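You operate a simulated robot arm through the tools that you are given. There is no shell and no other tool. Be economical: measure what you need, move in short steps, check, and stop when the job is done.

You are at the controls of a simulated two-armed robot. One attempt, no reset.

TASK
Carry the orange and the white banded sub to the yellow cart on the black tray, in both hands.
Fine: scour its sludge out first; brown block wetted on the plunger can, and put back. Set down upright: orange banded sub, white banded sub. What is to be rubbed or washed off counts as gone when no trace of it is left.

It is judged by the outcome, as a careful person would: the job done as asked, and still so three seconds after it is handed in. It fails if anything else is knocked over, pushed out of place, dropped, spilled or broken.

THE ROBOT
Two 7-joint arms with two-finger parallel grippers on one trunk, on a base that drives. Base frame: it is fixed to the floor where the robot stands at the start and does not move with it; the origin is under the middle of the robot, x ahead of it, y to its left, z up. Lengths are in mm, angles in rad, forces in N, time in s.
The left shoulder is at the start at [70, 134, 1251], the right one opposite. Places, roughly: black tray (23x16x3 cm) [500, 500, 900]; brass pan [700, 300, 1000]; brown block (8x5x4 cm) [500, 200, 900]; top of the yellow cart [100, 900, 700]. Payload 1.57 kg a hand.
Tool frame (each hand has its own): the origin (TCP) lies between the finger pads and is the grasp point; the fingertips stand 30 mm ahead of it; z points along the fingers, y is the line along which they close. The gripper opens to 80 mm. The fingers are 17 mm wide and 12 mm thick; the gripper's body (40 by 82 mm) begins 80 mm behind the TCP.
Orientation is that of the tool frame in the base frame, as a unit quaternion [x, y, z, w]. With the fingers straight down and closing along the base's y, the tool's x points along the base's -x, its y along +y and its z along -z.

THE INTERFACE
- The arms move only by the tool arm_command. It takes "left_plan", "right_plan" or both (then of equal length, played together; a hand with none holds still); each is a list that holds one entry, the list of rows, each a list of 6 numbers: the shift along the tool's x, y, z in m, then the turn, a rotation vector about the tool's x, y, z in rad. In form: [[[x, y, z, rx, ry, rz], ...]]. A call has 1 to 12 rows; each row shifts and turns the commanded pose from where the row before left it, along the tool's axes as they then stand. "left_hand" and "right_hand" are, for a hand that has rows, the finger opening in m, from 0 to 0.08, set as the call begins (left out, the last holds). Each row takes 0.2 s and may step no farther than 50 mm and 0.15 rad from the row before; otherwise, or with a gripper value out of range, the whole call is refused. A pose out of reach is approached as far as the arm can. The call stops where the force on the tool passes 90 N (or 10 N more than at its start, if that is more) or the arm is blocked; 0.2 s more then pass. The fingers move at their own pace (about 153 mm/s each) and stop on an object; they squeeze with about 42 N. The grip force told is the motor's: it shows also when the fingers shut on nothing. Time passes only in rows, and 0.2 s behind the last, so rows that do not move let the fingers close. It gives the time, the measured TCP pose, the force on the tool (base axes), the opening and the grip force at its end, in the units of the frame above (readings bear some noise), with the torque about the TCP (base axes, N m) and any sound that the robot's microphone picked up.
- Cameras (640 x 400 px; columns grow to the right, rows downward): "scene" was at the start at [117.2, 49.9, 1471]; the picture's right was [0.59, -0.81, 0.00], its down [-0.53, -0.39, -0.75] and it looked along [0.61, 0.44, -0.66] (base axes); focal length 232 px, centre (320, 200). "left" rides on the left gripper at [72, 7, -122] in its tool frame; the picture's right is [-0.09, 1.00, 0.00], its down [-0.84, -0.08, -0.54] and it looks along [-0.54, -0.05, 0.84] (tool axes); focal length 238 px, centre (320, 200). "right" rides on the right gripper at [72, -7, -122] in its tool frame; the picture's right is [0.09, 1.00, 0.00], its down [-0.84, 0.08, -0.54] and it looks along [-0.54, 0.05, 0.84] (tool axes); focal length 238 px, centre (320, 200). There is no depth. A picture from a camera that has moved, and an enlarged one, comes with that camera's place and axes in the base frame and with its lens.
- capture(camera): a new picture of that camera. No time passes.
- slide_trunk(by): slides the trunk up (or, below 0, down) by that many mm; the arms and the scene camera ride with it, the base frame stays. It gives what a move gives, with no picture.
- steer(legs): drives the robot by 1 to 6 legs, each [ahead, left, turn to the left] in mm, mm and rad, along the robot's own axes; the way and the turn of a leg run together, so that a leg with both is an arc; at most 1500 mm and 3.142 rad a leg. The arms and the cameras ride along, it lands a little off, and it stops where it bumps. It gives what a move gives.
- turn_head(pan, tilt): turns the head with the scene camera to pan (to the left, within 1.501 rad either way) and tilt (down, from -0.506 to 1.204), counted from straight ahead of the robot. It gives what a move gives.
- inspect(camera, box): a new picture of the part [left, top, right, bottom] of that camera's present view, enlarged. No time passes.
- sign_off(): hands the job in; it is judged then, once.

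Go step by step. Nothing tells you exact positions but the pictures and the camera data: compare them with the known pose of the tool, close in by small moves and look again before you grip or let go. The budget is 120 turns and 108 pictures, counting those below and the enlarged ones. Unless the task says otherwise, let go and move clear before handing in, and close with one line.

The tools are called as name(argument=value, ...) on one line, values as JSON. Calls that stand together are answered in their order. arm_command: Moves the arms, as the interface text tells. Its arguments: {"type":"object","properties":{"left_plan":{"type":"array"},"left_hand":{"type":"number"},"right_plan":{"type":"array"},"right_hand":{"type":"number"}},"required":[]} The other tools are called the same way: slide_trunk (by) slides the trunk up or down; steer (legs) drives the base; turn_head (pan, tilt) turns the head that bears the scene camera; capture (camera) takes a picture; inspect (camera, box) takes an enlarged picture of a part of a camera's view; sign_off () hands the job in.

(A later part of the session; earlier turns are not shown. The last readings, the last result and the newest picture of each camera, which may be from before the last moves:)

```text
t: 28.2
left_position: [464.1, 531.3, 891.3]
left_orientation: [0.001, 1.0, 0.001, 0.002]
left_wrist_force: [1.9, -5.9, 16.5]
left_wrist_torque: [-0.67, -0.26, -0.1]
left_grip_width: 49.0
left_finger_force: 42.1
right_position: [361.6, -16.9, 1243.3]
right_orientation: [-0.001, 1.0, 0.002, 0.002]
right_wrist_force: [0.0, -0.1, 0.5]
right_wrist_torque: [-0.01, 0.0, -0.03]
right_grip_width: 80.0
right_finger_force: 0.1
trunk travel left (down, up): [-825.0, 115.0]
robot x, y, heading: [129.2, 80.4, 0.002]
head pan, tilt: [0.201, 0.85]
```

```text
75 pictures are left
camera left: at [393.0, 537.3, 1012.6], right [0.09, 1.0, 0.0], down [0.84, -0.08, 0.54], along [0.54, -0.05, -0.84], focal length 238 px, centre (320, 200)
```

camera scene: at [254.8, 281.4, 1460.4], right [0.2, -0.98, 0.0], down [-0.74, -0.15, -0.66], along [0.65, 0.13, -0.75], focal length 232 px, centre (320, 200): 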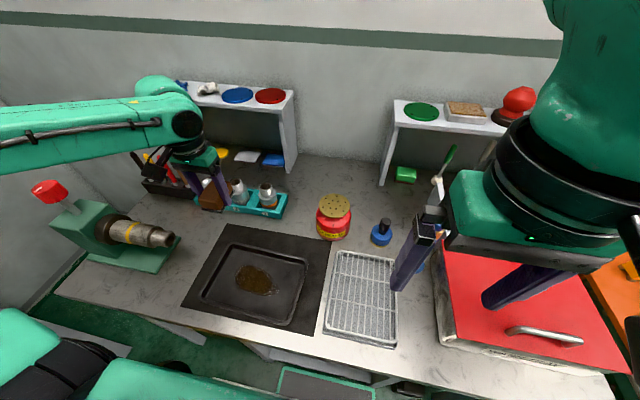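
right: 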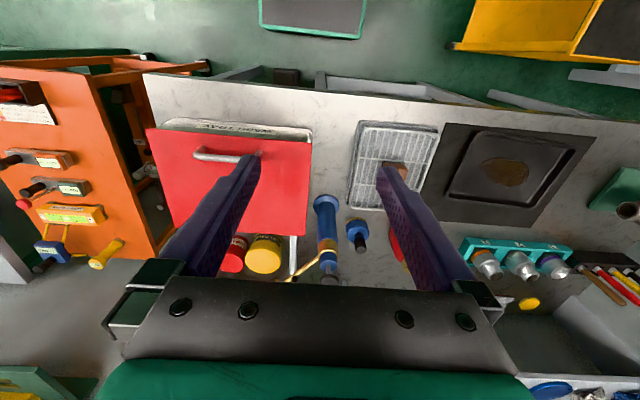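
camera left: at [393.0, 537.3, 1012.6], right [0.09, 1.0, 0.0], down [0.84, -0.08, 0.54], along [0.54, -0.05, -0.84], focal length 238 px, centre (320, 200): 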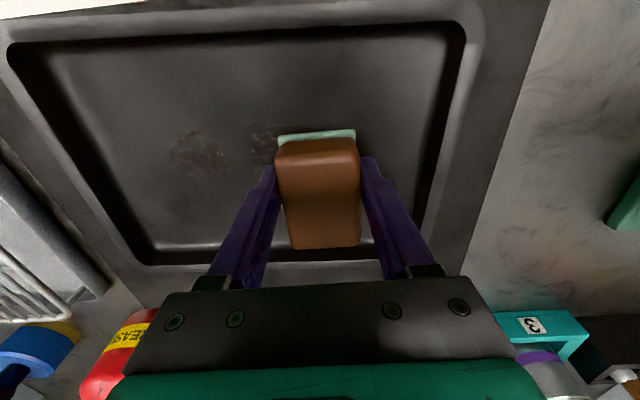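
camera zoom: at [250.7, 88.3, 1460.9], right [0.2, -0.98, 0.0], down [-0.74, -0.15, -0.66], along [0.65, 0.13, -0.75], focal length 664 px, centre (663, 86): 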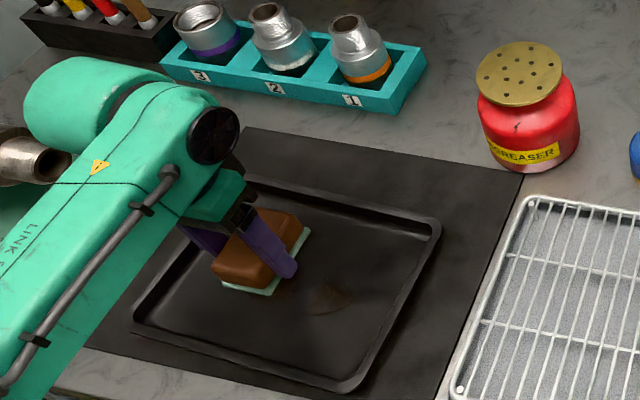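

It works: most sludge is gone and the tray has not moved. I'll continue with longer sweeps, first along x≈445.

arm_command(left_plan=[[[0, 0.025, 0, 0, 0, 0], [0.02, 0, 0, 0, 0, 0], [0, -0.02, 0, 0, 0, 0], [0, -0.02, 0, 0, 0, 0], [0, -0.02, 0, 0, 0, 0], [0, -0.02, 0, 0, 0, 0], [0, -0.02, 0, 0, 0, 0], [0, -0.014, 0, 0, 0, 0], [-0.02, 0, 0, 0, 0, 0], [-0.015, 0, 0, 0, 0, 0], [0, 0.02, 0, 0, 0, 0], [0, 0.02, 0, 0, 0, 0]]])

arm_command(left_plan=[[[0, 0.02, 0, 0, 0, 0], [0, 0.02, 0, 0, 0, 0], [0, 0.02, 0, 0, 0, 0], [0, 0.014, 0, 0, 0, 0], [0.015, 0, 0, 0, 0, 0], [0, -0.02, 0, 0, 0, 0], [0, -0.02, 0, 0, 0, 0], [0, -0.02, 0, 0, 0, 0], [0, -0.02, 0, 0, 0, 0], [0, -0.02, 0, 0, 0, 0], [0, -0.014, 0, 0, 0, 0], [0.02, 0, 0, 0, 0, 0]]])

arm_command(left_plan=[[[0, 0, -0.04, 0, 0, 0], [0, 0, -0.05, 0, 0, 0], [0, 0, -0.03, 0, 0, 0], [0.0, 0.03, 0, 0, 0, 0], [0, 0.03, 0, 0, 0, 0], [0, 0, 0, 0, 0, 0]]])

inspect(camera="left", box=[160, 20, 480, 220])

inspect(camera="scene", box=[120, 180, 280, 310])

```text
t: 30.8
left_position: [478.8, 480.6, 889.7]
left_orientation: [0.001, 1.0, 0.0, 0.002]
left_wrist_force: [2.3, -6.4, 14.8]
left_wrist_torque: [-0.17, 0.09, 0.05]
left_grip_width: 48.9
left_finger_force: 41.9
right_position: [362.0, -15.6, 1242.3]
right_orientation: [0.001, 1.0, 0.002, 0.0]
right_wrist_force: [0.3, 0.4, 0.1]
right_wrist_torque: [-0.05, -0.02, 0.01]
right_grip_width: 80.2
right_finger_force: 0.0
trunk travel left (down, up): [-825.0, 115.0]
robot x, y, heading: [128.2, 78.1, -0.003]
head pan, tilt: [0.201, 0.85]
```

```text
t: 33.4
left_position: [445.3, 440.5, 890.8]
left_orientation: [0.002, 1.0, 0.0, 0.002]
left_wrist_force: [9.3, -1.8, 20.9]
left_wrist_torque: [0.12, -0.14, -0.07]
left_grip_width: 49.2
left_finger_force: 42.2
right_position: [362.9, -16.4, 1242.2]
right_orientation: [0.001, 1.0, 0.001, 0.001]
right_wrist_force: [-0.3, -0.3, 0.0]
right_wrist_torque: [-0.01, -0.01, 0.02]
right_grip_width: 80.1
right_finger_force: 0.1
trunk travel left (down, up): [-825.0, 115.0]
robot x, y, heading: [129.7, 76.3, -0.004]
head pan, tilt: [0.201, 0.85]
```

```text
t: 34.8
left_position: [444.4, 503.1, 1006.9]
left_orientation: [0.002, 1.0, 0.0, 0.0]
left_wrist_force: [0.1, 0.0, -1.2]
left_wrist_torque: [0.03, -0.03, -0.01]
left_grip_width: 48.8
left_finger_force: 41.8
right_position: [363.0, -12.7, 1241.4]
right_orientation: [0.0, 1.0, 0.001, 0.0]
right_wrist_force: [-0.5, 0.4, 0.1]
right_wrist_torque: [-0.02, 0.01, -0.01]
right_grip_width: 79.7
right_finger_force: 0.0
trunk travel left (down, up): [-825.0, 115.0]
robot x, y, heading: [129.7, 78.8, -0.002]
head pan, tilt: [0.201, 0.85]
```

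```text
2.00 times, centred on (320, 120) of left
camera zoom: at [373.7, 509.4, 1129.6], right [0.09, 1.0, 0.0], down [0.84, -0.08, 0.54], along [0.54, -0.05, -0.84], focal length 477 px, centre (320, 360)
```

zoom: 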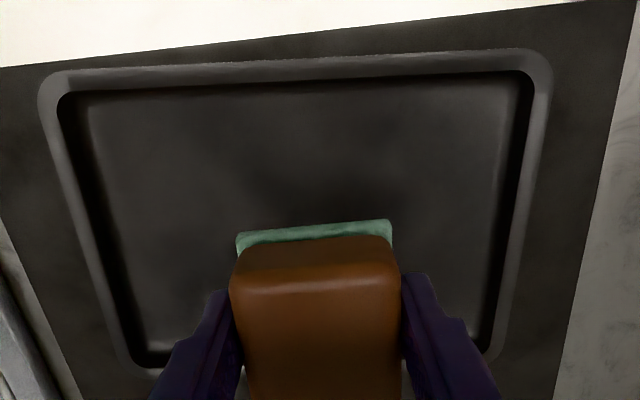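

```text
3.08 times, centred on (200, 245) of scene
camera zoom: at [253.2, 92.8, 1460.6], right [0.2, -0.98, 0.0], down [-0.74, -0.15, -0.66], along [0.65, 0.13, -0.75], focal length 715 px, centre (689, 62)
```

zoom: 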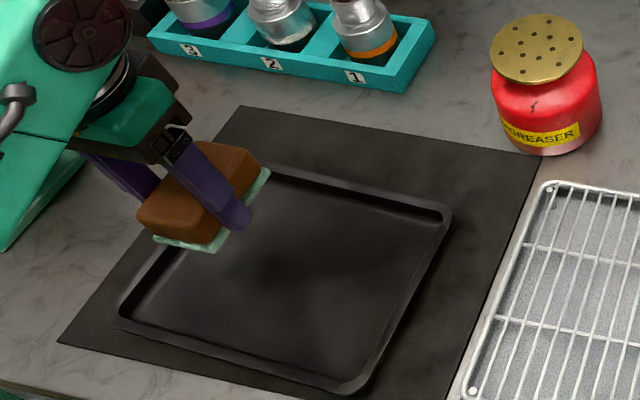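

The tray looks clean where visible. I'll move the block over the rack and check the whole tray.

arm_command(left_plan=[[[0, -0.048, 0, 0, 0, 0], [0, -0.048, 0, 0, 0, 0], [-0.01, -0.048, 0, 0, 0, 0], [-0.01, -0.048, 0, 0, 0, 0], [-0.008, -0.048, 0, 0, 0, 0], [0, -0.048, 0, 0, 0, 0], [0, 0, 0, 0, 0, 0]]])

inspect(camera="scene", box=[120, 190, 280, 310])

capture(camera="left")

```text
t: 36.4
left_position: [471.6, 217.3, 1006.8]
left_orientation: [-0.001, 1.0, 0.0, 0.0]
left_wrist_force: [0.5, 0.0, -0.9]
left_wrist_torque: [0.0, 0.05, 0.0]
left_grip_width: 49.1
left_finger_force: 42.3
right_position: [363.8, -13.1, 1243.1]
right_orientation: [0.0, 1.0, 0.001, 0.0]
right_wrist_force: [0.4, -0.2, -1.1]
right_wrist_torque: [-0.03, -0.01, -0.01]
right_grip_width: 79.8
right_finger_force: 0.1
trunk travel left (down, up): [-825.0, 115.0]
robot x, y, heading: [131.2, 76.8, -0.005]
head pan, tilt: [0.201, 0.85]
```

```text
3.33 times, centred on (200, 250) of scene
camera zoom: at [253.1, 93.7, 1460.6], right [0.2, -0.98, 0.0], down [-0.74, -0.15, -0.66], along [0.65, 0.13, -0.75], focal length 774 px, centre (720, 33)
```

zoom: 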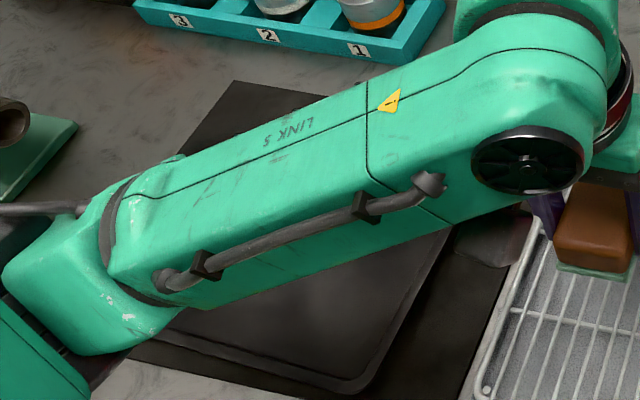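

```text
71 pictures are left
camera left: at [400.8, 223.7, 1129.3], right [0.09, 1.0, 0.0], down [0.84, -0.08, 0.54], along [0.54, -0.05, -0.84], focal length 238 px, centre (320, 200)
```

left: 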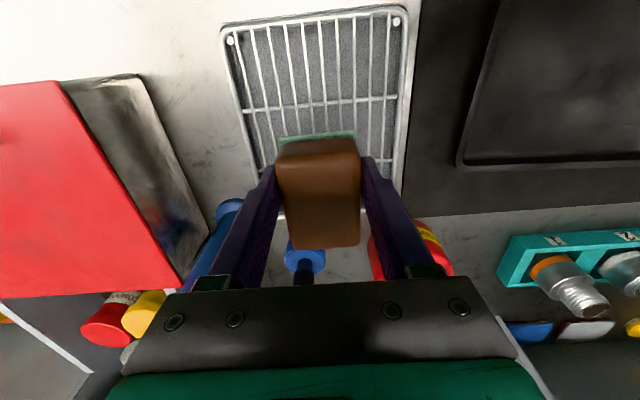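

Combining the earlier two views, the tray floor is clean. I'll lower the block to its original spot.

arm_command(left_plan=[[[0, -0.002, 0.04, 0, 0, 0], [0, 0, 0.03, 0, 0, 0], [0, 0, 0.006, 0, 0, 0], [0, 0, 0.004, 0, 0, 0], [0, 0, 0, 0, 0, 0]]])

inspect(camera="scene", box=[240, 190, 360, 290])

```text
t: 37.6
left_position: [473.3, 214.6, 928.4]
left_orientation: [0.001, 1.0, 0.0, 0.0]
left_wrist_force: [-0.1, 0.8, -1.0]
left_wrist_torque: [0.03, 0.04, -0.02]
left_grip_width: 49.1
left_finger_force: 41.7
right_position: [363.8, -13.7, 1242.9]
right_orientation: [0.0, 1.0, 0.0, 0.0]
right_wrist_force: [-1.1, -0.5, 0.1]
right_wrist_torque: [0.0, -0.01, 0.0]
right_grip_width: 79.8
right_finger_force: 0.1
trunk travel left (down, up): [-825.0, 115.0]
robot x, y, heading: [127.3, 80.0, 0.001]
head pan, tilt: [0.201, 0.85]
```

```text
4.00 times, centred on (300, 240) of scene
camera zoom: at [253.4, 93.1, 1460.6], right [0.2, -0.98, 0.0], down [-0.74, -0.15, -0.66], along [0.65, 0.13, -0.75], focal length 929 px, centre (400, 40)
```

zoom: 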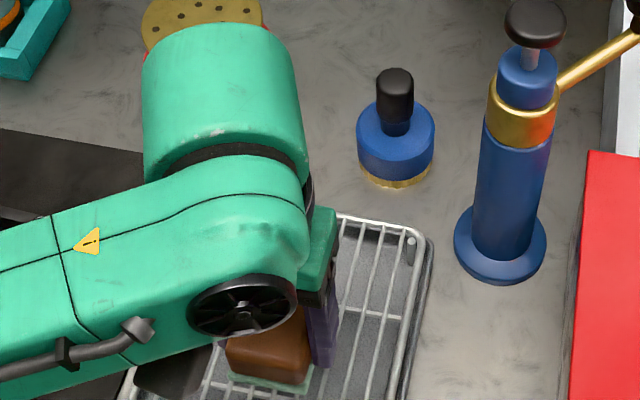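

arm_command(left_plan=[[[0, 0, 0.003, 0, 0, 0], [0, 0, 0.002, 0, 0, 0], [0, 0, 0, 0, 0, 0]]])

```text
t: 38.4
left_position: [472.0, 214.4, 922.7]
left_orientation: [0.001, 1.0, 0.0, -0.001]
left_wrist_force: [0.7, -0.2, -0.3]
left_wrist_torque: [0.03, 0.0, -0.01]
left_grip_width: 49.0
left_finger_force: 41.8
right_position: [363.0, -12.7, 1243.1]
right_orientation: [0.001, 1.0, 0.0, 0.0]
right_wrist_force: [-1.1, -0.7, -0.9]
right_wrist_torque: [0.01, 0.03, -0.01]
right_grip_width: 80.0
right_finger_force: 0.0
trunk travel left (down, up): [-825.0, 115.0]
robot x, y, heading: [123.5, 81.7, 0.003]
head pan, tilt: [0.201, 0.85]
```

No contact shows yet, so I'll go down in 1–2 mm steps.

arm_command(left_plan=[[[0, 0, 0.0015, 0, 0, 0], [0, 0, 0, 0, 0, 0]]])

arm_command(left_plan=[[[0, 0, 0.0015, 0, 0, 0], [0, 0, 0, 0, 0, 0]]])

```text
t: 39.0
left_position: [472.2, 214.5, 922.8]
left_orientation: [0.0, 1.0, 0.001, 0.002]
left_wrist_force: [1.3, 1.1, 10.4]
left_wrist_torque: [0.3, -0.04, -0.03]
left_grip_width: 49.1
left_finger_force: 42.2
right_position: [361.6, -13.1, 1242.9]
right_orientation: [0.0, 1.0, 0.001, 0.001]
right_wrist_force: [-0.3, 0.8, 0.1]
right_wrist_torque: [0.0, -0.01, 0.01]
right_grip_width: 80.1
right_finger_force: 0.1
trunk travel left (down, up): [-825.0, 115.0]
robot x, y, heading: [124.4, 76.3, -0.0]
head pan, tilt: [0.201, 0.85]
```

```text
t: 39.6
left_position: [471.3, 214.1, 922.3]
left_orientation: [0.0, 1.0, 0.001, 0.003]
left_wrist_force: [5.8, 4.7, 29.4]
left_wrist_torque: [0.45, 0.3, -0.03]
left_grip_width: 49.0
left_finger_force: 41.9
right_position: [361.0, -13.8, 1243.4]
right_orientation: [-0.001, 1.0, 0.001, 0.001]
right_wrist_force: [0.4, 1.0, 0.6]
right_wrist_torque: [-0.02, 0.01, -0.01]
right_grip_width: 79.9
right_finger_force: 0.1
trunk travel left (down, up): [-825.0, 115.0]
robot x, y, heading: [125.5, 73.8, -0.001]
head pan, tilt: [0.201, 0.85]
```

It rests on the rack. I'll ease up, open and rise.

arm_command(left_plan=[[[0, 0, -0.0025, 0, 0, 0], [0, 0, 0, 0, 0, 0]]])

arm_command(left_plan=[[[0, 0, 0, 0, 0, 0], [0, 0, 0, 0, 0, 0], [0, 0, -0.04, 0, 0, 0], [0, 0, -0.05, 0, 0, 0], [0, 0, -0.05, 0, 0, 0], [0, 0, 0, 0, 0, 0]]], left_hand=0.08)

capture(camera="left")

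```text
t: 40.2
left_position: [472.1, 214.8, 923.0]
left_orientation: [-0.001, 1.0, 0.0, 0.001]
left_wrist_force: [4.6, 2.2, 13.2]
left_wrist_torque: [0.2, -0.82, 0.06]
left_grip_width: 48.8
left_finger_force: 41.6
right_position: [363.7, -13.2, 1242.8]
right_orientation: [-0.001, 1.0, 0.001, 0.0]
right_wrist_force: [-0.4, 0.2, 0.0]
right_wrist_torque: [0.03, -0.01, 0.01]
right_grip_width: 80.1
right_finger_force: 0.1
trunk travel left (down, up): [-825.0, 115.0]
robot x, y, heading: [126.5, 77.7, 0.002]
head pan, tilt: [0.201, 0.85]
```

```text
t: 41.6
left_position: [473.3, 211.8, 1062.9]
left_orientation: [-0.001, 1.0, 0.001, -0.001]
left_wrist_force: [-0.5, 0.7, -0.6]
left_wrist_torque: [0.02, -0.01, 0.01]
left_grip_width: 79.9
left_finger_force: 0.0
right_position: [363.3, -13.8, 1242.2]
right_orientation: [0.001, 1.0, 0.0, 0.001]
right_wrist_force: [0.1, 0.8, 0.7]
right_wrist_torque: [0.0, 0.0, 0.02]
right_grip_width: 79.9
right_finger_force: 0.1
trunk travel left (down, up): [-825.0, 115.0]
robot x, y, heading: [126.7, 79.2, -0.003]
head pan, tilt: [0.201, 0.85]
```

```text
69 pictures are left
camera left: at [401.8, 219.7, 1185.0], right [0.09, 1.0, 0.0], down [0.84, -0.08, 0.54], along [0.54, -0.05, -0.84], focal length 238 px, centre (320, 200)
```

left: 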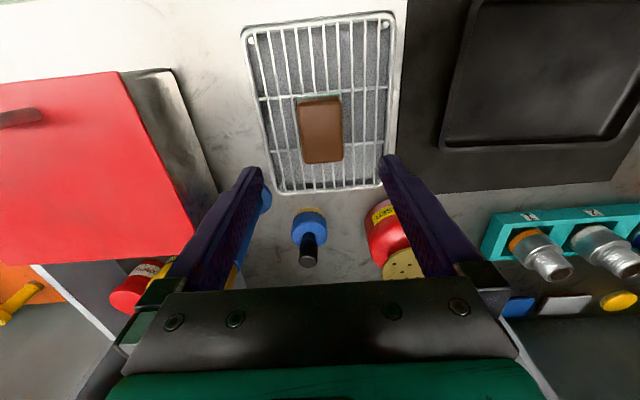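

The block is back where it was. Next are the subs at roughly (702,537) and (703,634), top about 961. I'll drive left 250 and ahead 55 to reach them.

steer(legs=[[0, 250, 0], [55, 0, 0]])

capture(camera="scene")

capture(camera="left")

```text
t: 43.9
left_position: [489.4, 463.9, 1062.0]
left_orientation: [0.0, 1.0, -0.001, 0.001]
left_wrist_force: [0.2, 0.0, -0.7]
left_wrist_torque: [0.01, 0.04, 0.0]
left_grip_width: 80.3
left_finger_force: 0.0
right_position: [380.0, 236.8, 1242.9]
right_orientation: [-0.001, 1.0, 0.001, 0.0]
right_wrist_force: [-0.1, 0.1, 0.2]
right_wrist_torque: [-0.01, 0.02, -0.02]
right_grip_width: 79.9
right_finger_force: 0.0
trunk travel left (down, up): [-825.0, 115.0]
robot x, y, heading: [145.8, 329.0, 0.005]
head pan, tilt: [0.201, 0.85]
stopped in leg 2: the robot was blocked; the commanded pose is now the measured one
```

```text
68 pictures are left
camera scene: at [269.2, 343.0, 1460.7], right [0.2, -0.98, 0.0], down [-0.74, -0.15, -0.66], along [0.65, 0.13, -0.75], focal length 232 px, centre (320, 200)
```

scene: 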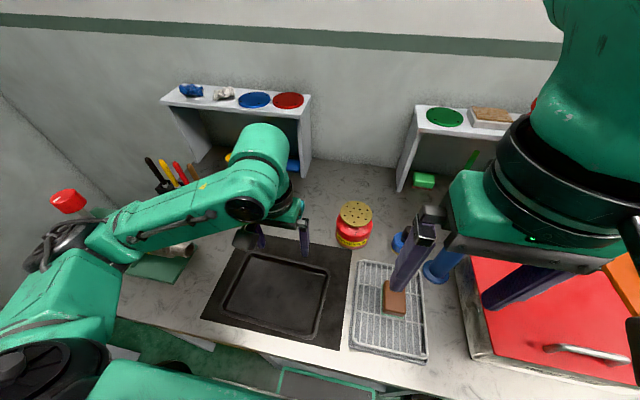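

```text
67 pictures are left
camera left: at [417.7, 470.4, 1185.1], right [0.09, 1.0, 0.0], down [0.84, -0.08, 0.54], along [0.54, -0.05, -0.84], focal length 238 px, centre (320, 200)
```

left: 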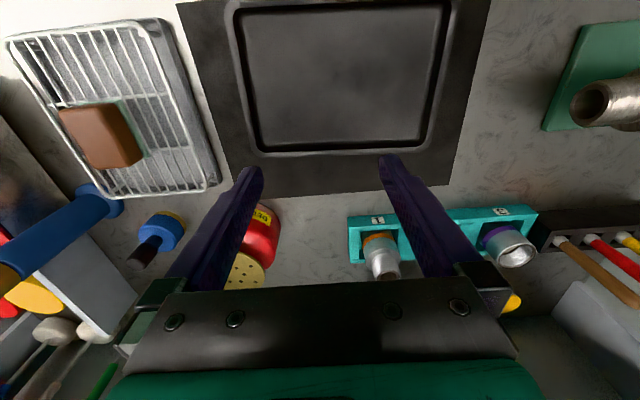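

The base bumped at x=146, with nothing disturbed, and the tray looks fully clean. To gain reach I'll raise the left hand, then lower the trunk by 130.

steer(legs=[[-4, 0, 0]])

arm_command(left_plan=[[[0, 0, -0.05, 0, 0, 0], [0, 0, -0.05, 0, 0, 0], [0, 0, -0.03, 0, 0, 0]]])

slide_trunk(by=-130)

capture(camera="scene")

```text
t: 44.6
left_position: [487.5, 463.9, 1062.0]
left_orientation: [0.0, 1.0, 0.0, 0.0]
left_wrist_force: [0.0, -0.5, 0.1]
left_wrist_torque: [0.0, 0.0, -0.04]
left_grip_width: 80.1
left_finger_force: 0.2
right_position: [378.1, 239.3, 1242.5]
right_orientation: [-0.001, 1.0, 0.001, -0.002]
right_wrist_force: [0.2, 0.1, -0.2]
right_wrist_torque: [0.03, -0.02, -0.03]
right_grip_width: 80.2
right_finger_force: 0.0
trunk travel left (down, up): [-825.0, 115.0]
robot x, y, heading: [142.0, 330.3, -0.005]
head pan, tilt: [0.201, 0.85]
```

```text
t: 45.4
left_position: [484.6, 464.9, 1192.3]
left_orientation: [0.0, 1.0, 0.0, -0.001]
left_wrist_force: [0.2, -0.2, 0.2]
left_wrist_torque: [0.01, 0.01, -0.01]
left_grip_width: 80.0
left_finger_force: 0.2
right_position: [375.0, 238.6, 1243.3]
right_orientation: [-0.001, 1.0, 0.001, 0.0]
right_wrist_force: [-0.1, 0.5, 0.3]
right_wrist_torque: [-0.01, 0.0, 0.02]
right_grip_width: 79.9
right_finger_force: 0.0
trunk travel left (down, up): [-825.0, 115.0]
robot x, y, heading: [141.5, 328.3, 0.0]
head pan, tilt: [0.201, 0.85]
```

```text
t: 47.0
left_position: [486.1, 466.5, 1062.9]
left_orientation: [0.0, 1.0, 0.0, 0.0]
left_wrist_force: [0.5, -0.8, 0.7]
left_wrist_torque: [0.01, -0.01, 0.02]
left_grip_width: 80.2
left_finger_force: 0.0
right_position: [374.6, 238.6, 1112.5]
right_orientation: [0.0, 1.0, 0.001, 0.0]
right_wrist_force: [0.3, -0.7, 0.0]
right_wrist_torque: [-0.02, 0.02, 0.01]
right_grip_width: 80.1
right_finger_force: 0.1
trunk travel left (down, up): [-695.0, 245.0]
robot x, y, heading: [139.6, 329.9, -0.001]
head pan, tilt: [0.201, 0.85]
```

```text
66 pictures are left
camera scene: at [265.8, 344.3, 1330.6], right [0.2, -0.98, 0.0], down [-0.74, -0.15, -0.66], along [0.65, 0.13, -0.75], focal length 232 px, centre (320, 200)
```

scene: 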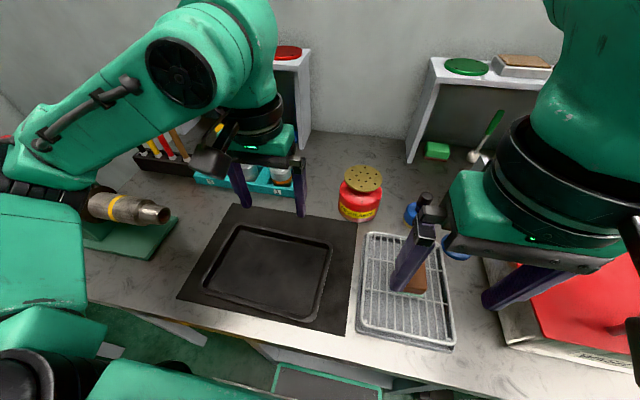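

I'll bring the left hand toward the orange sub, staying high.

arm_command(left_plan=[[[-0.045, 0.015, 0, 0, 0, 0], [-0.045, 0.015, 0, 0, 0, 0], [-0.045, 0.015, 0, 0, 0, 0], [-0.03, 0.015, 0, 0, 0, 0], [0, 0, 0, 0, 0, 0]]])

capture(camera="left")

inspect(camera="scene", box=[120, 60, 340, 220])

```text
t: 48.1
left_position: [649.2, 521.8, 1062.1]
left_orientation: [-0.001, 1.0, -0.001, 0.001]
left_wrist_force: [-0.1, -1.1, 0.3]
left_wrist_torque: [-0.03, -0.03, 0.02]
left_grip_width: 79.8
left_finger_force: 0.1
right_position: [375.6, 238.7, 1112.4]
right_orientation: [-0.001, 1.0, 0.001, 0.001]
right_wrist_force: [0.0, -0.1, 0.8]
right_wrist_torque: [0.01, 0.0, -0.01]
right_grip_width: 80.0
right_finger_force: 0.0
trunk travel left (down, up): [-695.0, 245.0]
robot x, y, heading: [137.0, 327.7, -0.001]
head pan, tilt: [0.201, 0.85]
```

```text
65 pictures are left
camera left: at [578.2, 530.1, 1184.6], right [0.09, 1.0, 0.0], down [0.84, -0.08, 0.54], along [0.54, -0.05, -0.84], focal length 238 px, centre (320, 200)
```

left: 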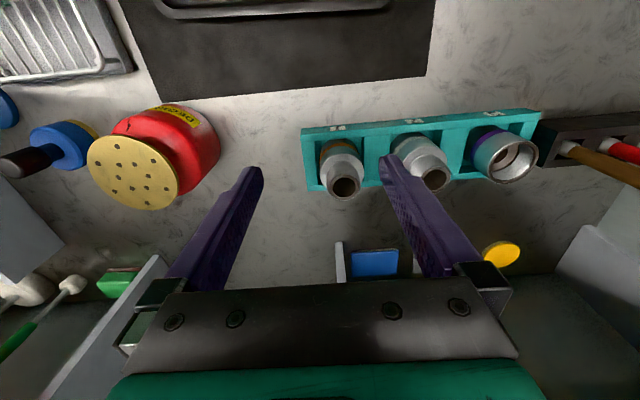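

```text
2.50 times, centred on (230, 140) of scene
camera zoom: at [265.2, 344.3, 1330.7], right [0.2, -0.98, 0.0], down [-0.74, -0.15, -0.66], along [0.65, 0.13, -0.75], focal length 581 px, centre (545, 350)
```

zoom: 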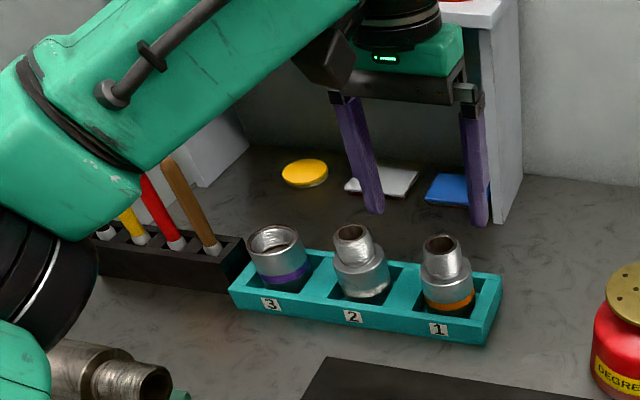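

Orange top is at (709,543,959) and white top at (709,640,959), spaced 97 mm. I'll centre over the orange one and descend partway.

arm_command(left_plan=[[[-0.03, 0.01, 0, 0, 0, 0], [-0.03, 0.011, 0, 0, 0, 0], [0, 0, 0.035, 0, 0, 0], [0, 0, 0.035, 0, 0, 0], [0, 0, 0, 0, 0, 0]]], left_hand=0.066)

capture(camera="left")

inspect(camera="scene", box=[170, 90, 350, 210])

```text
t: 49.4
left_position: [709.5, 545.2, 990.7]
left_orientation: [-0.001, 1.0, 0.0, 0.001]
left_wrist_force: [-0.4, -0.1, 0.9]
left_wrist_torque: [0.01, -0.01, -0.01]
left_grip_width: 66.0
left_finger_force: 0.0
right_position: [376.1, 237.4, 1112.3]
right_orientation: [-0.001, 1.0, 0.001, 0.0]
right_wrist_force: [0.8, -0.2, 0.2]
right_wrist_torque: [0.02, -0.01, 0.0]
right_grip_width: 79.9
right_finger_force: 0.1
trunk travel left (down, up): [-695.0, 245.0]
robot x, y, heading: [140.6, 328.3, -0.005]
head pan, tilt: [0.201, 0.85]
```

```text
63 pictures are left
camera left: at [639.1, 551.5, 1113.5], right [0.09, 1.0, 0.0], down [0.84, -0.08, 0.54], along [0.54, -0.05, -0.84], focal length 238 px, centre (320, 200)
```

left: 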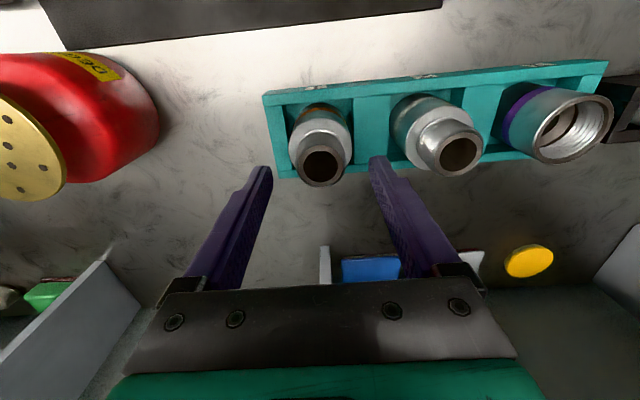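

```text
3.33 times, centred on (260, 150) of scene
camera zoom: at [265.5, 343.7, 1330.7], right [0.2, -0.98, 0.0], down [-0.74, -0.15, -0.66], along [0.65, 0.13, -0.75], focal length 774 px, centre (520, 367)
```

zoom: 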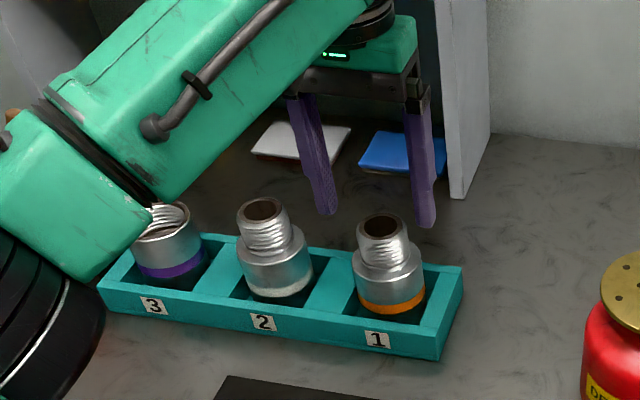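

The sub is centred between the fingers. I'll descend to TCP z≈920 around its body.

arm_command(left_plan=[[[-0.001, 0, 0.03, 0, 0, 0], [0, 0, 0.025, 0, 0, 0], [0, 0, 0.015, 0, 0, 0], [0, 0, 0, 0, 0, 0]]])

capture(camera="left")

inspect(camera="scene", box=[170, 90, 350, 210])

```text
t: 50.4
left_position: [711.7, 546.4, 922.5]
left_orientation: [0.0, 1.0, 0.0, 0.001]
left_wrist_force: [0.2, -0.7, -0.1]
left_wrist_torque: [-0.02, 0.01, 0.0]
left_grip_width: 65.7
left_finger_force: 0.1
right_position: [376.0, 238.8, 1112.7]
right_orientation: [0.0, 1.0, 0.001, 0.0]
right_wrist_force: [-0.2, 0.5, -0.7]
right_wrist_torque: [-0.01, 0.0, 0.0]
right_grip_width: 79.8
right_finger_force: 0.0
trunk travel left (down, up): [-695.0, 245.0]
robot x, y, heading: [134.9, 330.7, 0.001]
head pan, tilt: [0.201, 0.85]
```

```text
61 pictures are left
camera left: at [640.9, 552.3, 1044.5], right [0.09, 1.0, 0.0], down [0.84, -0.08, 0.54], along [0.54, -0.05, -0.84], focal length 238 px, centre (320, 200)
```

left: 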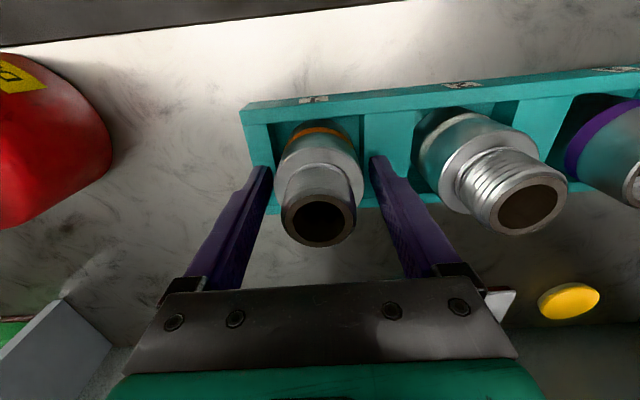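

```text
3.33 times, centred on (260, 150) of scene
camera zoom: at [266.0, 344.3, 1330.6], right [0.2, -0.98, 0.0], down [-0.74, -0.15, -0.66], along [0.65, 0.13, -0.75], focal length 774 px, centre (520, 367)
```

zoom: 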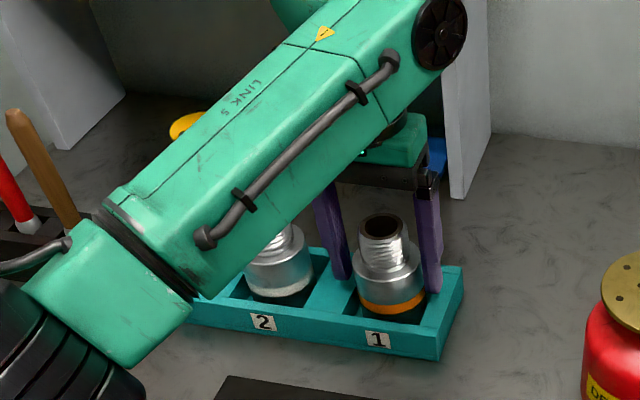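

The fingers straddle the orange sub's body with a clear gap. I'll close and lift.

arm_command(left_plan=[[[0, 0, 0, 0, 0, 0], [0, 0, 0, 0, 0, 0], [0, 0, 0, 0, 0, 0]]], left_hand=0.03)

arm_command(left_plan=[[[0, 0, -0.02, 0, 0, 0], [0, 0, -0.04, 0, 0, 0], [0, 0, -0.045, 0, 0, 0], [0, 0, -0.03, 0, 0, 0], [0, 0, 0, 0, 0, 0]]])

capture(camera="left")

inspect(camera="scene", box=[170, 60, 350, 210])

```text
t: 51.1
left_position: [711.2, 545.5, 923.4]
left_orientation: [0.001, 1.0, 0.0, 0.0]
left_wrist_force: [0.0, -1.0, 0.6]
left_wrist_torque: [-0.04, -0.03, -0.04]
left_grip_width: 54.2
left_finger_force: 42.0
right_position: [375.7, 238.8, 1112.4]
right_orientation: [-0.001, 1.0, 0.0, 0.0]
right_wrist_force: [0.6, 0.6, -0.2]
right_wrist_torque: [0.03, -0.04, 0.01]
right_grip_width: 80.1
right_finger_force: 0.0
trunk travel left (down, up): [-695.0, 245.0]
robot x, y, heading: [140.8, 329.4, -0.005]
head pan, tilt: [0.201, 0.85]
```

```text
t: 52.4
left_position: [712.0, 545.3, 1057.6]
left_orientation: [0.001, 1.0, -0.001, 0.0]
left_wrist_force: [-0.2, 0.7, -2.9]
left_wrist_torque: [-0.03, 0.0, 0.02]
left_grip_width: 54.0
left_finger_force: 41.8
right_position: [378.1, 240.1, 1112.3]
right_orientation: [-0.002, 1.0, 0.001, 0.0]
right_wrist_force: [0.4, -0.2, -0.4]
right_wrist_torque: [-0.04, 0.0, 0.0]
right_grip_width: 79.8
right_finger_force: 0.1
trunk travel left (down, up): [-695.0, 245.0]
robot x, y, heading: [139.3, 328.8, -0.005]
head pan, tilt: [0.201, 0.85]
```

```text
59 pictures are left
camera left: at [640.5, 552.1, 1179.7], right [0.09, 1.0, 0.0], down [0.84, -0.08, 0.54], along [0.54, -0.05, -0.84], focal length 238 px, centre (320, 200)
```

left: 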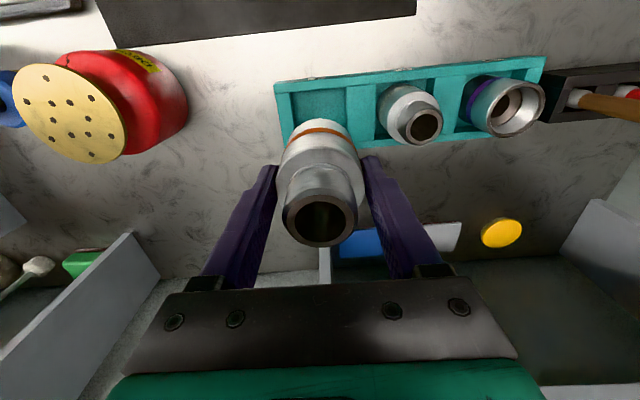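

```text
2.67 times, centred on (260, 135) of scene
camera zoom: at [266.9, 344.9, 1330.5], right [0.2, -0.98, 0.0], down [-0.74, -0.15, -0.66], along [0.65, 0.13, -0.75], focal length 619 px, centre (480, 373)
```

zoom: 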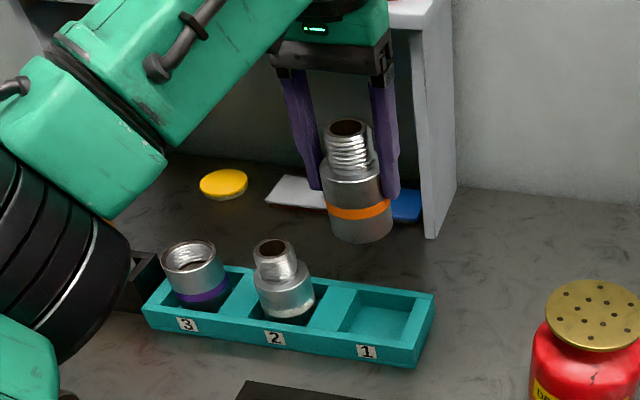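

The orange sub is held upright, and its bottom is about 70 mm below the TCP. I'll carry it over the tray to (435,467).

arm_command(left_plan=[[[0.046, -0.013, 0, 0, 0, 0], [0.046, -0.013, 0, 0, 0, 0], [0.046, -0.013, 0, 0, 0, 0], [0.046, -0.013, 0, 0, 0, 0], [0.046, -0.013, 0, 0, 0, 0], [0.047, -0.013, 0, 0, 0, 0], [0, 0, 0.04, 0, 0, 0], [0, 0, 0.03, 0, 0, 0], [0, 0, 0, 0, 0, 0]]])

capture(camera="left")

capture(camera="scene")

```text
t: 54.4
left_position: [432.9, 469.2, 1047.1]
left_orientation: [-0.001, 1.0, 0.0, 0.0]
left_wrist_force: [0.3, -0.6, -2.6]
left_wrist_torque: [0.03, 0.01, -0.01]
left_grip_width: 54.2
left_finger_force: 42.1
left hand out of reach, approached as far as the arm can: row 7, 8
right_position: [375.7, 239.8, 1113.0]
right_orientation: [0.0, 1.0, 0.001, 0.0]
right_wrist_force: [-0.4, -0.1, -0.3]
right_wrist_torque: [0.03, -0.01, -0.04]
right_grip_width: 80.0
right_finger_force: 0.1
trunk travel left (down, up): [-695.0, 245.0]
robot x, y, heading: [134.9, 326.5, 0.005]
head pan, tilt: [0.201, 0.85]
```

```text
57 pictures are left
camera left: at [362.1, 475.1, 1168.6], right [0.09, 1.0, 0.0], down [0.84, -0.08, 0.54], along [0.54, -0.05, -0.84], focal length 238 px, centre (320, 200)
```

left: 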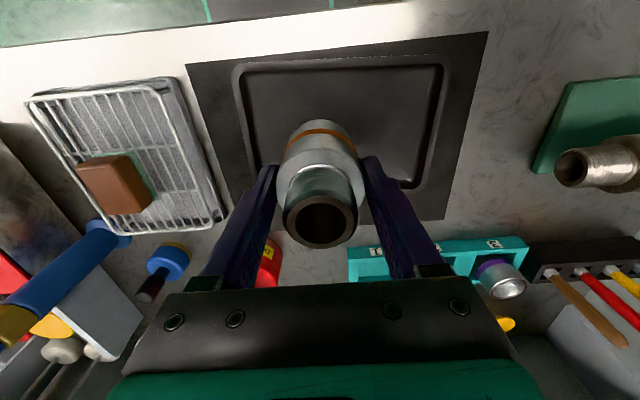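

```text
56 pictures are left
camera scene: at [265.7, 344.5, 1330.6], right [0.2, -0.98, 0.0], down [-0.74, -0.15, -0.66], along [0.65, 0.13, -0.75], focal length 232 px, centre (320, 200)
```

scene: 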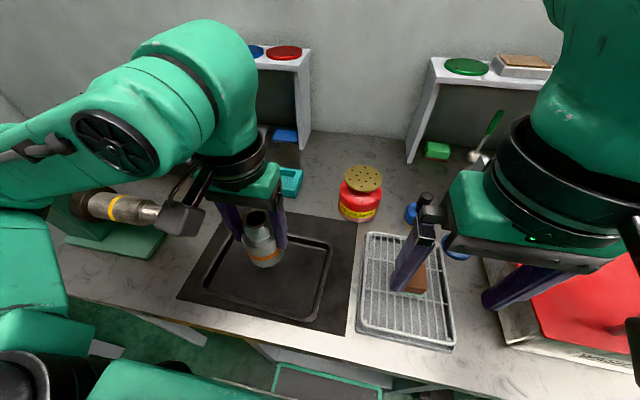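

The hand is too close and low for the arm in this posture. Raising the trunk back should free it, as it did for the block.

slide_trunk(by=130)

arm_command(left_plan=[[[0, 0, 0.05, 0, 0, 0], [0, 0, 0.05, 0, 0, 0], [0, 0, 0.05, 0, 0, 0], [0, 0, 0.04, 0, 0, 0], [0, 0, 0, 0, 0, 0]]])

capture(camera="scene")

```text
t: 55.9
left_position: [433.2, 468.7, 1175.8]
left_orientation: [0.0, 1.0, 0.0, 0.0]
left_wrist_force: [0.6, 0.1, -2.8]
left_wrist_torque: [-0.05, 0.03, 0.01]
left_grip_width: 54.4
left_finger_force: 41.9
right_position: [376.9, 238.9, 1243.0]
right_orientation: [-0.001, 1.0, 0.001, 0.0]
right_wrist_force: [0.5, 0.6, -0.3]
right_wrist_torque: [-0.01, -0.03, 0.02]
right_grip_width: 80.1
right_finger_force: 0.0
trunk travel left (down, up): [-825.0, 115.0]
robot x, y, heading: [143.5, 326.0, -0.003]
head pan, tilt: [0.201, 0.85]
```

```text
t: 57.1
left_position: [434.3, 468.8, 1175.9]
left_orientation: [0.0, 1.0, 0.0, 0.0]
left_wrist_force: [-0.3, -0.5, -2.0]
left_wrist_torque: [0.01, 0.03, -0.02]
left_grip_width: 54.5
left_finger_force: 42.1
left hand out of reach, approached as far as the arm can: row 1, 2, 3, 4
right_position: [376.8, 238.3, 1242.2]
right_orientation: [-0.001, 1.0, 0.001, 0.0]
right_wrist_force: [0.5, 0.0, -0.3]
right_wrist_torque: [-0.01, -0.02, -0.01]
right_grip_width: 80.0
right_finger_force: 0.0
trunk travel left (down, up): [-825.0, 115.0]
robot x, y, heading: [138.8, 331.8, -0.001]
head pan, tilt: [0.201, 0.85]
```

```text
55 pictures are left
camera scene: at [266.2, 344.5, 1460.6], right [0.2, -0.98, 0.0], down [-0.74, -0.15, -0.66], along [0.65, 0.13, -0.75], focal length 232 px, centre (320, 200)
```

scene: 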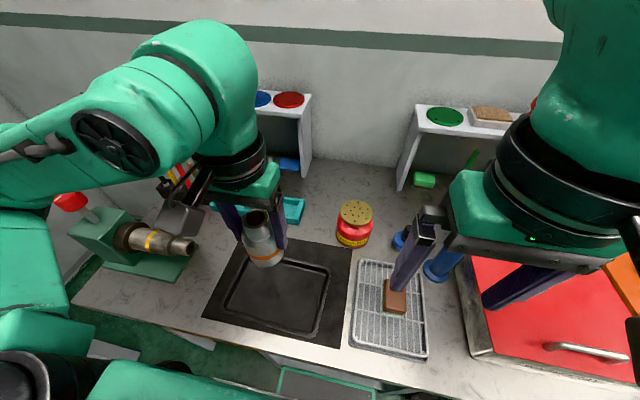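

This arm posture cannot go lower here. I'll extend the hand ahead, lower, and come back to find a better posture.

arm_command(left_plan=[[[-0.045, 0, 0, 0, 0, 0], [-0.045, 0, 0, 0, 0, 0], [-0.03, 0, 0.02, 0, 0, 0], [0, 0, 0.04, 0, 0, 0], [0, 0, 0.04, 0, 0, 0], [0, 0, 0.04, 0, 0, 0], [0, 0, 0.03, 0, 0, 0], [0, 0, 0, 0, 0, 0]]])

capture(camera="scene")

```text
t: 58.9
left_position: [553.7, 469.1, 1008.1]
left_orientation: [0.0, 1.0, -0.001, 0.0]
left_wrist_force: [0.1, 0.2, -2.8]
left_wrist_torque: [0.03, 0.01, -0.05]
left_grip_width: 54.2
left_finger_force: 42.5
right_position: [377.9, 238.2, 1242.7]
right_orientation: [-0.001, 1.0, 0.001, 0.0]
right_wrist_force: [-0.3, 0.0, 0.5]
right_wrist_torque: [0.02, 0.02, 0.0]
right_grip_width: 79.9
right_finger_force: 0.1
trunk travel left (down, up): [-825.0, 115.0]
robot x, y, heading: [141.1, 330.0, 0.002]
head pan, tilt: [0.201, 0.85]
```

```text
54 pictures are left
camera scene: at [266.2, 344.3, 1460.6], right [0.2, -0.98, 0.0], down [-0.74, -0.15, -0.66], along [0.65, 0.13, -0.75], focal length 232 px, centre (320, 200)
```

scene: 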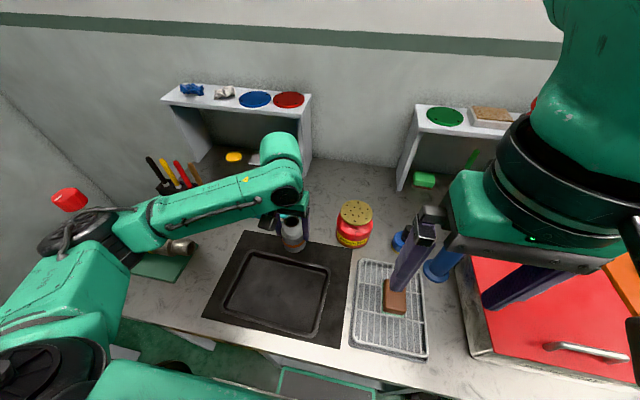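

That worked. I'll bring it back to x=435 at this height.

arm_command(left_plan=[[[0.04, 0, 0, 0, 0, 0], [0.04, 0, 0, 0, 0, 0], [0.038, -0.002, 0, 0, 0, 0], [0, 0, 0.02, 0, 0, 0], [0, 0, 0.02, 0, 0, 0], [0, 0, 0, 0, 0, 0]]])

capture(camera="left")

capture(camera="scene")

```text
t: 60.3
left_position: [473.6, 468.8, 969.1]
left_orientation: [0.0, 1.0, 0.0, -0.001]
left_wrist_force: [-0.3, -0.1, -3.0]
left_wrist_torque: [-0.01, -0.02, -0.02]
left_grip_width: 54.4
left_finger_force: 41.9
left hand out of reach, approached as far as the arm can: row 3
right_position: [377.2, 239.3, 1242.6]
right_orientation: [0.0, 1.0, 0.001, 0.0]
right_wrist_force: [0.1, 0.8, -0.5]
right_wrist_torque: [-0.01, 0.02, -0.01]
right_grip_width: 79.9
right_finger_force: 0.1
trunk travel left (down, up): [-825.0, 115.0]
robot x, y, heading: [139.9, 329.1, 0.004]
head pan, tilt: [0.201, 0.85]
```

```text
53 pictures are left
camera left: at [403.0, 476.0, 1091.3], right [0.09, 1.0, 0.0], down [0.84, -0.08, 0.54], along [0.54, -0.05, -0.84], focal length 238 px, centre (320, 200)
```

left: 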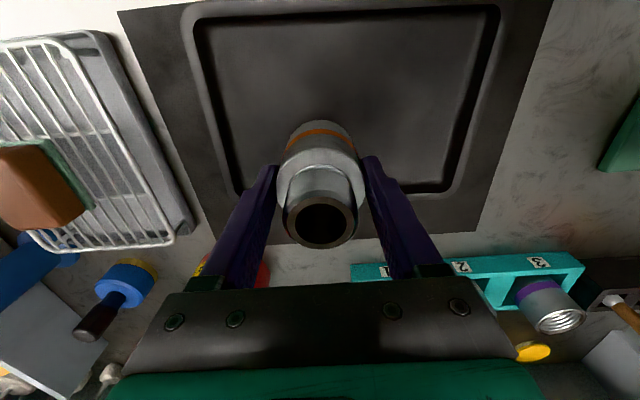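

```text
52 pictures are left
camera scene: at [266.7, 344.3, 1460.5], right [0.2, -0.98, 0.0], down [-0.74, -0.15, -0.66], along [0.65, 0.13, -0.75], focal length 232 px, centre (320, 200)
```

scene: 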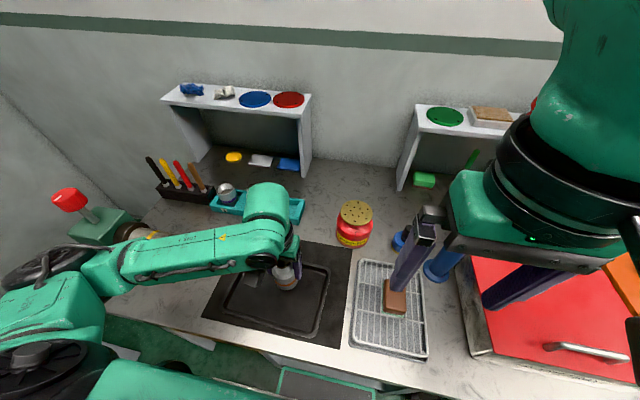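

The arm's inner limit is near, so I'll back the base 55 mm, which puts the sub at x≈420.

steer(legs=[[-55, 0, 0]])

arm_command(left_plan=[[[-0.015, 0, 0.01, 0, 0, 0], [0, 0, 0.012, 0, 0, 0], [0, 0, 0, 0, 0, 0]]])

capture(camera="left")

inspect(camera="scene", box=[180, 220, 360, 350])

```text
t: 61.3
left_position: [423.7, 468.8, 967.7]
left_orientation: [0.0, 1.0, -0.001, -0.004]
left_wrist_force: [0.2, 0.1, -2.1]
left_wrist_torque: [0.02, 0.02, -0.04]
left_grip_width: 54.4
left_finger_force: 42.1
right_position: [328.9, 238.7, 1241.7]
right_orientation: [0.0, 1.0, 0.0, -0.003]
right_wrist_force: [-0.2, 0.3, 0.6]
right_wrist_torque: [0.01, 0.06, 0.04]
right_grip_width: 80.0
right_finger_force: 0.0
trunk travel left (down, up): [-825.0, 115.0]
robot x, y, heading: [86.8, 331.0, 0.003]
head pan, tilt: [0.201, 0.85]
```

```text
t: 62.1
left_position: [432.4, 469.0, 948.6]
left_orientation: [0.0, 1.0, 0.0, 0.001]
left_wrist_force: [-0.8, 0.7, -2.3]
left_wrist_torque: [0.02, 0.0, -0.03]
left_grip_width: 54.5
left_finger_force: 41.5
right_position: [319.7, 238.3, 1242.6]
right_orientation: [0.0, 1.0, 0.0, 0.0]
right_wrist_force: [0.5, 0.3, -1.1]
right_wrist_torque: [0.01, 0.0, 0.0]
right_grip_width: 79.9
right_finger_force: 0.0
trunk travel left (down, up): [-825.0, 115.0]
robot x, y, heading: [84.4, 327.1, -0.0]
head pan, tilt: [0.201, 0.85]
```

```text
51 pictures are left
camera left: at [361.8, 476.2, 1070.2], right [0.09, 1.0, 0.0], down [0.84, -0.08, 0.54], along [0.54, -0.05, -0.84], focal length 238 px, centre (320, 200)
```

left: 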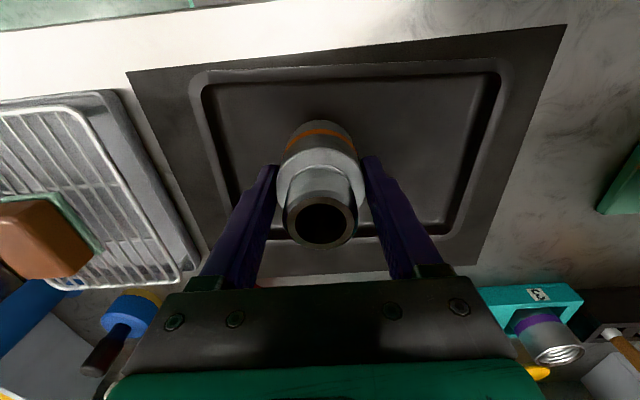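

```text
3.08 times, centred on (270, 285) of scene
camera zoom: at [209.5, 344.5, 1460.8], right [0.2, -0.98, 0.0], down [-0.74, -0.15, -0.66], along [0.65, 0.13, -0.75], focal length 715 px, centre (474, -62)
```

zoom: 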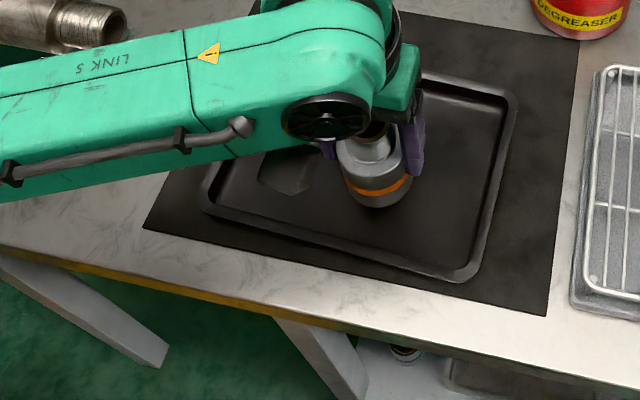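

The tray centre confirms at about (461,494). The sub is over a good spot, so I'll lower it gently to contact.

arm_command(left_plan=[[[0, 0, 0.008, 0, 0, 0], [0, 0, 0.006, 0, 0, 0], [0, 0, 0.004, 0, 0, 0], [0, 0, 0, 0, 0, 0]]])

arm_command(left_plan=[[[0, 0, 0.002, 0, 0, 0], [0, 0, 0.002, 0, 0, 0], [0, 0, 0, 0, 0, 0]]])

inspect(camera="scene", box=[220, 220, 340, 310])

```text
t: 63.1
left_position: [434.1, 468.9, 928.7]
left_orientation: [-0.001, 1.0, -0.001, 0.0]
left_wrist_force: [0.0, 0.6, -2.7]
left_wrist_torque: [-0.01, 0.03, 0.0]
left_grip_width: 54.1
left_finger_force: 41.8
right_position: [322.7, 239.1, 1243.6]
right_orientation: [0.0, 1.0, 0.0, 0.0]
right_wrist_force: [-0.3, -0.2, 0.1]
right_wrist_torque: [0.0, 0.01, 0.0]
right_grip_width: 80.1
right_finger_force: 0.0
trunk travel left (down, up): [-825.0, 115.0]
robot x, y, heading: [82.9, 331.0, 0.002]
head pan, tilt: [0.201, 0.85]
```

```text
t: 63.9
left_position: [434.6, 469.7, 924.8]
left_orientation: [-0.001, 1.0, 0.0, 0.0]
left_wrist_force: [-1.0, 0.6, -2.2]
left_wrist_torque: [-0.06, 0.03, -0.03]
left_grip_width: 54.5
left_finger_force: 42.0
right_position: [321.6, 239.6, 1243.7]
right_orientation: [0.0, 1.0, 0.0, 0.0]
right_wrist_force: [-0.5, -0.6, 0.4]
right_wrist_torque: [0.02, 0.03, 0.01]
right_grip_width: 79.9
right_finger_force: 0.1
trunk travel left (down, up): [-825.0, 115.0]
robot x, y, heading: [85.4, 329.1, 0.0]
head pan, tilt: [0.201, 0.85]
```

```text
4.44 times, centred on (280, 265) of scene
camera zoom: at [211.7, 344.4, 1460.6], right [0.2, -0.98, 0.0], down [-0.74, -0.15, -0.66], along [0.65, 0.13, -0.75], focal length 1032 px, centre (498, -89)
```

zoom: 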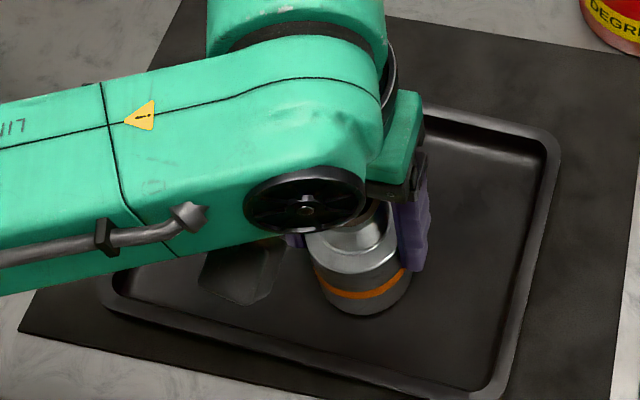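

arm_command(left_plan=[[[0, 0, 0.002, 0, 0, 0], [0, 0, 0.002, 0, 0, 0], [0, 0, 0, 0, 0, 0]]])

arm_command(left_plan=[[[0, 0, 0.0015, 0, 0, 0], [0, 0, 0.0015, 0, 0, 0], [0, 0, 0, 0, 0, 0]]])

```text
t: 64.7
left_position: [433.5, 469.5, 921.2]
left_orientation: [-0.001, 1.0, 0.0, 0.003]
left_wrist_force: [0.4, 3.5, 19.2]
left_wrist_torque: [0.32, 0.46, -0.1]
left_grip_width: 54.3
left_finger_force: 41.4
right_position: [319.5, 238.7, 1243.5]
right_orientation: [-0.001, 1.0, 0.001, 0.002]
right_wrist_force: [0.4, 0.8, 0.1]
right_wrist_torque: [-0.01, 0.0, -0.05]
right_grip_width: 80.1
right_finger_force: 0.0
trunk travel left (down, up): [-825.0, 115.0]
robot x, y, heading: [84.6, 330.2, 0.001]
head pan, tilt: [0.201, 0.85]
```

```text
t: 65.5
left_position: [433.9, 469.0, 920.2]
left_orientation: [-0.001, 1.0, 0.0, 0.002]
left_wrist_force: [5.8, 4.9, 27.5]
left_wrist_torque: [0.22, -0.41, -0.03]
left_grip_width: 54.5
left_finger_force: 42.2
right_position: [319.3, 239.0, 1243.8]
right_orientation: [0.0, 1.0, 0.001, 0.001]
right_wrist_force: [0.1, 0.1, 0.2]
right_wrist_torque: [0.01, -0.02, 0.03]
right_grip_width: 79.8
right_finger_force: 0.1
trunk travel left (down, up): [-825.0, 115.0]
robot x, y, heading: [85.3, 328.5, -0.001]
head pan, tilt: [0.201, 0.85]
```

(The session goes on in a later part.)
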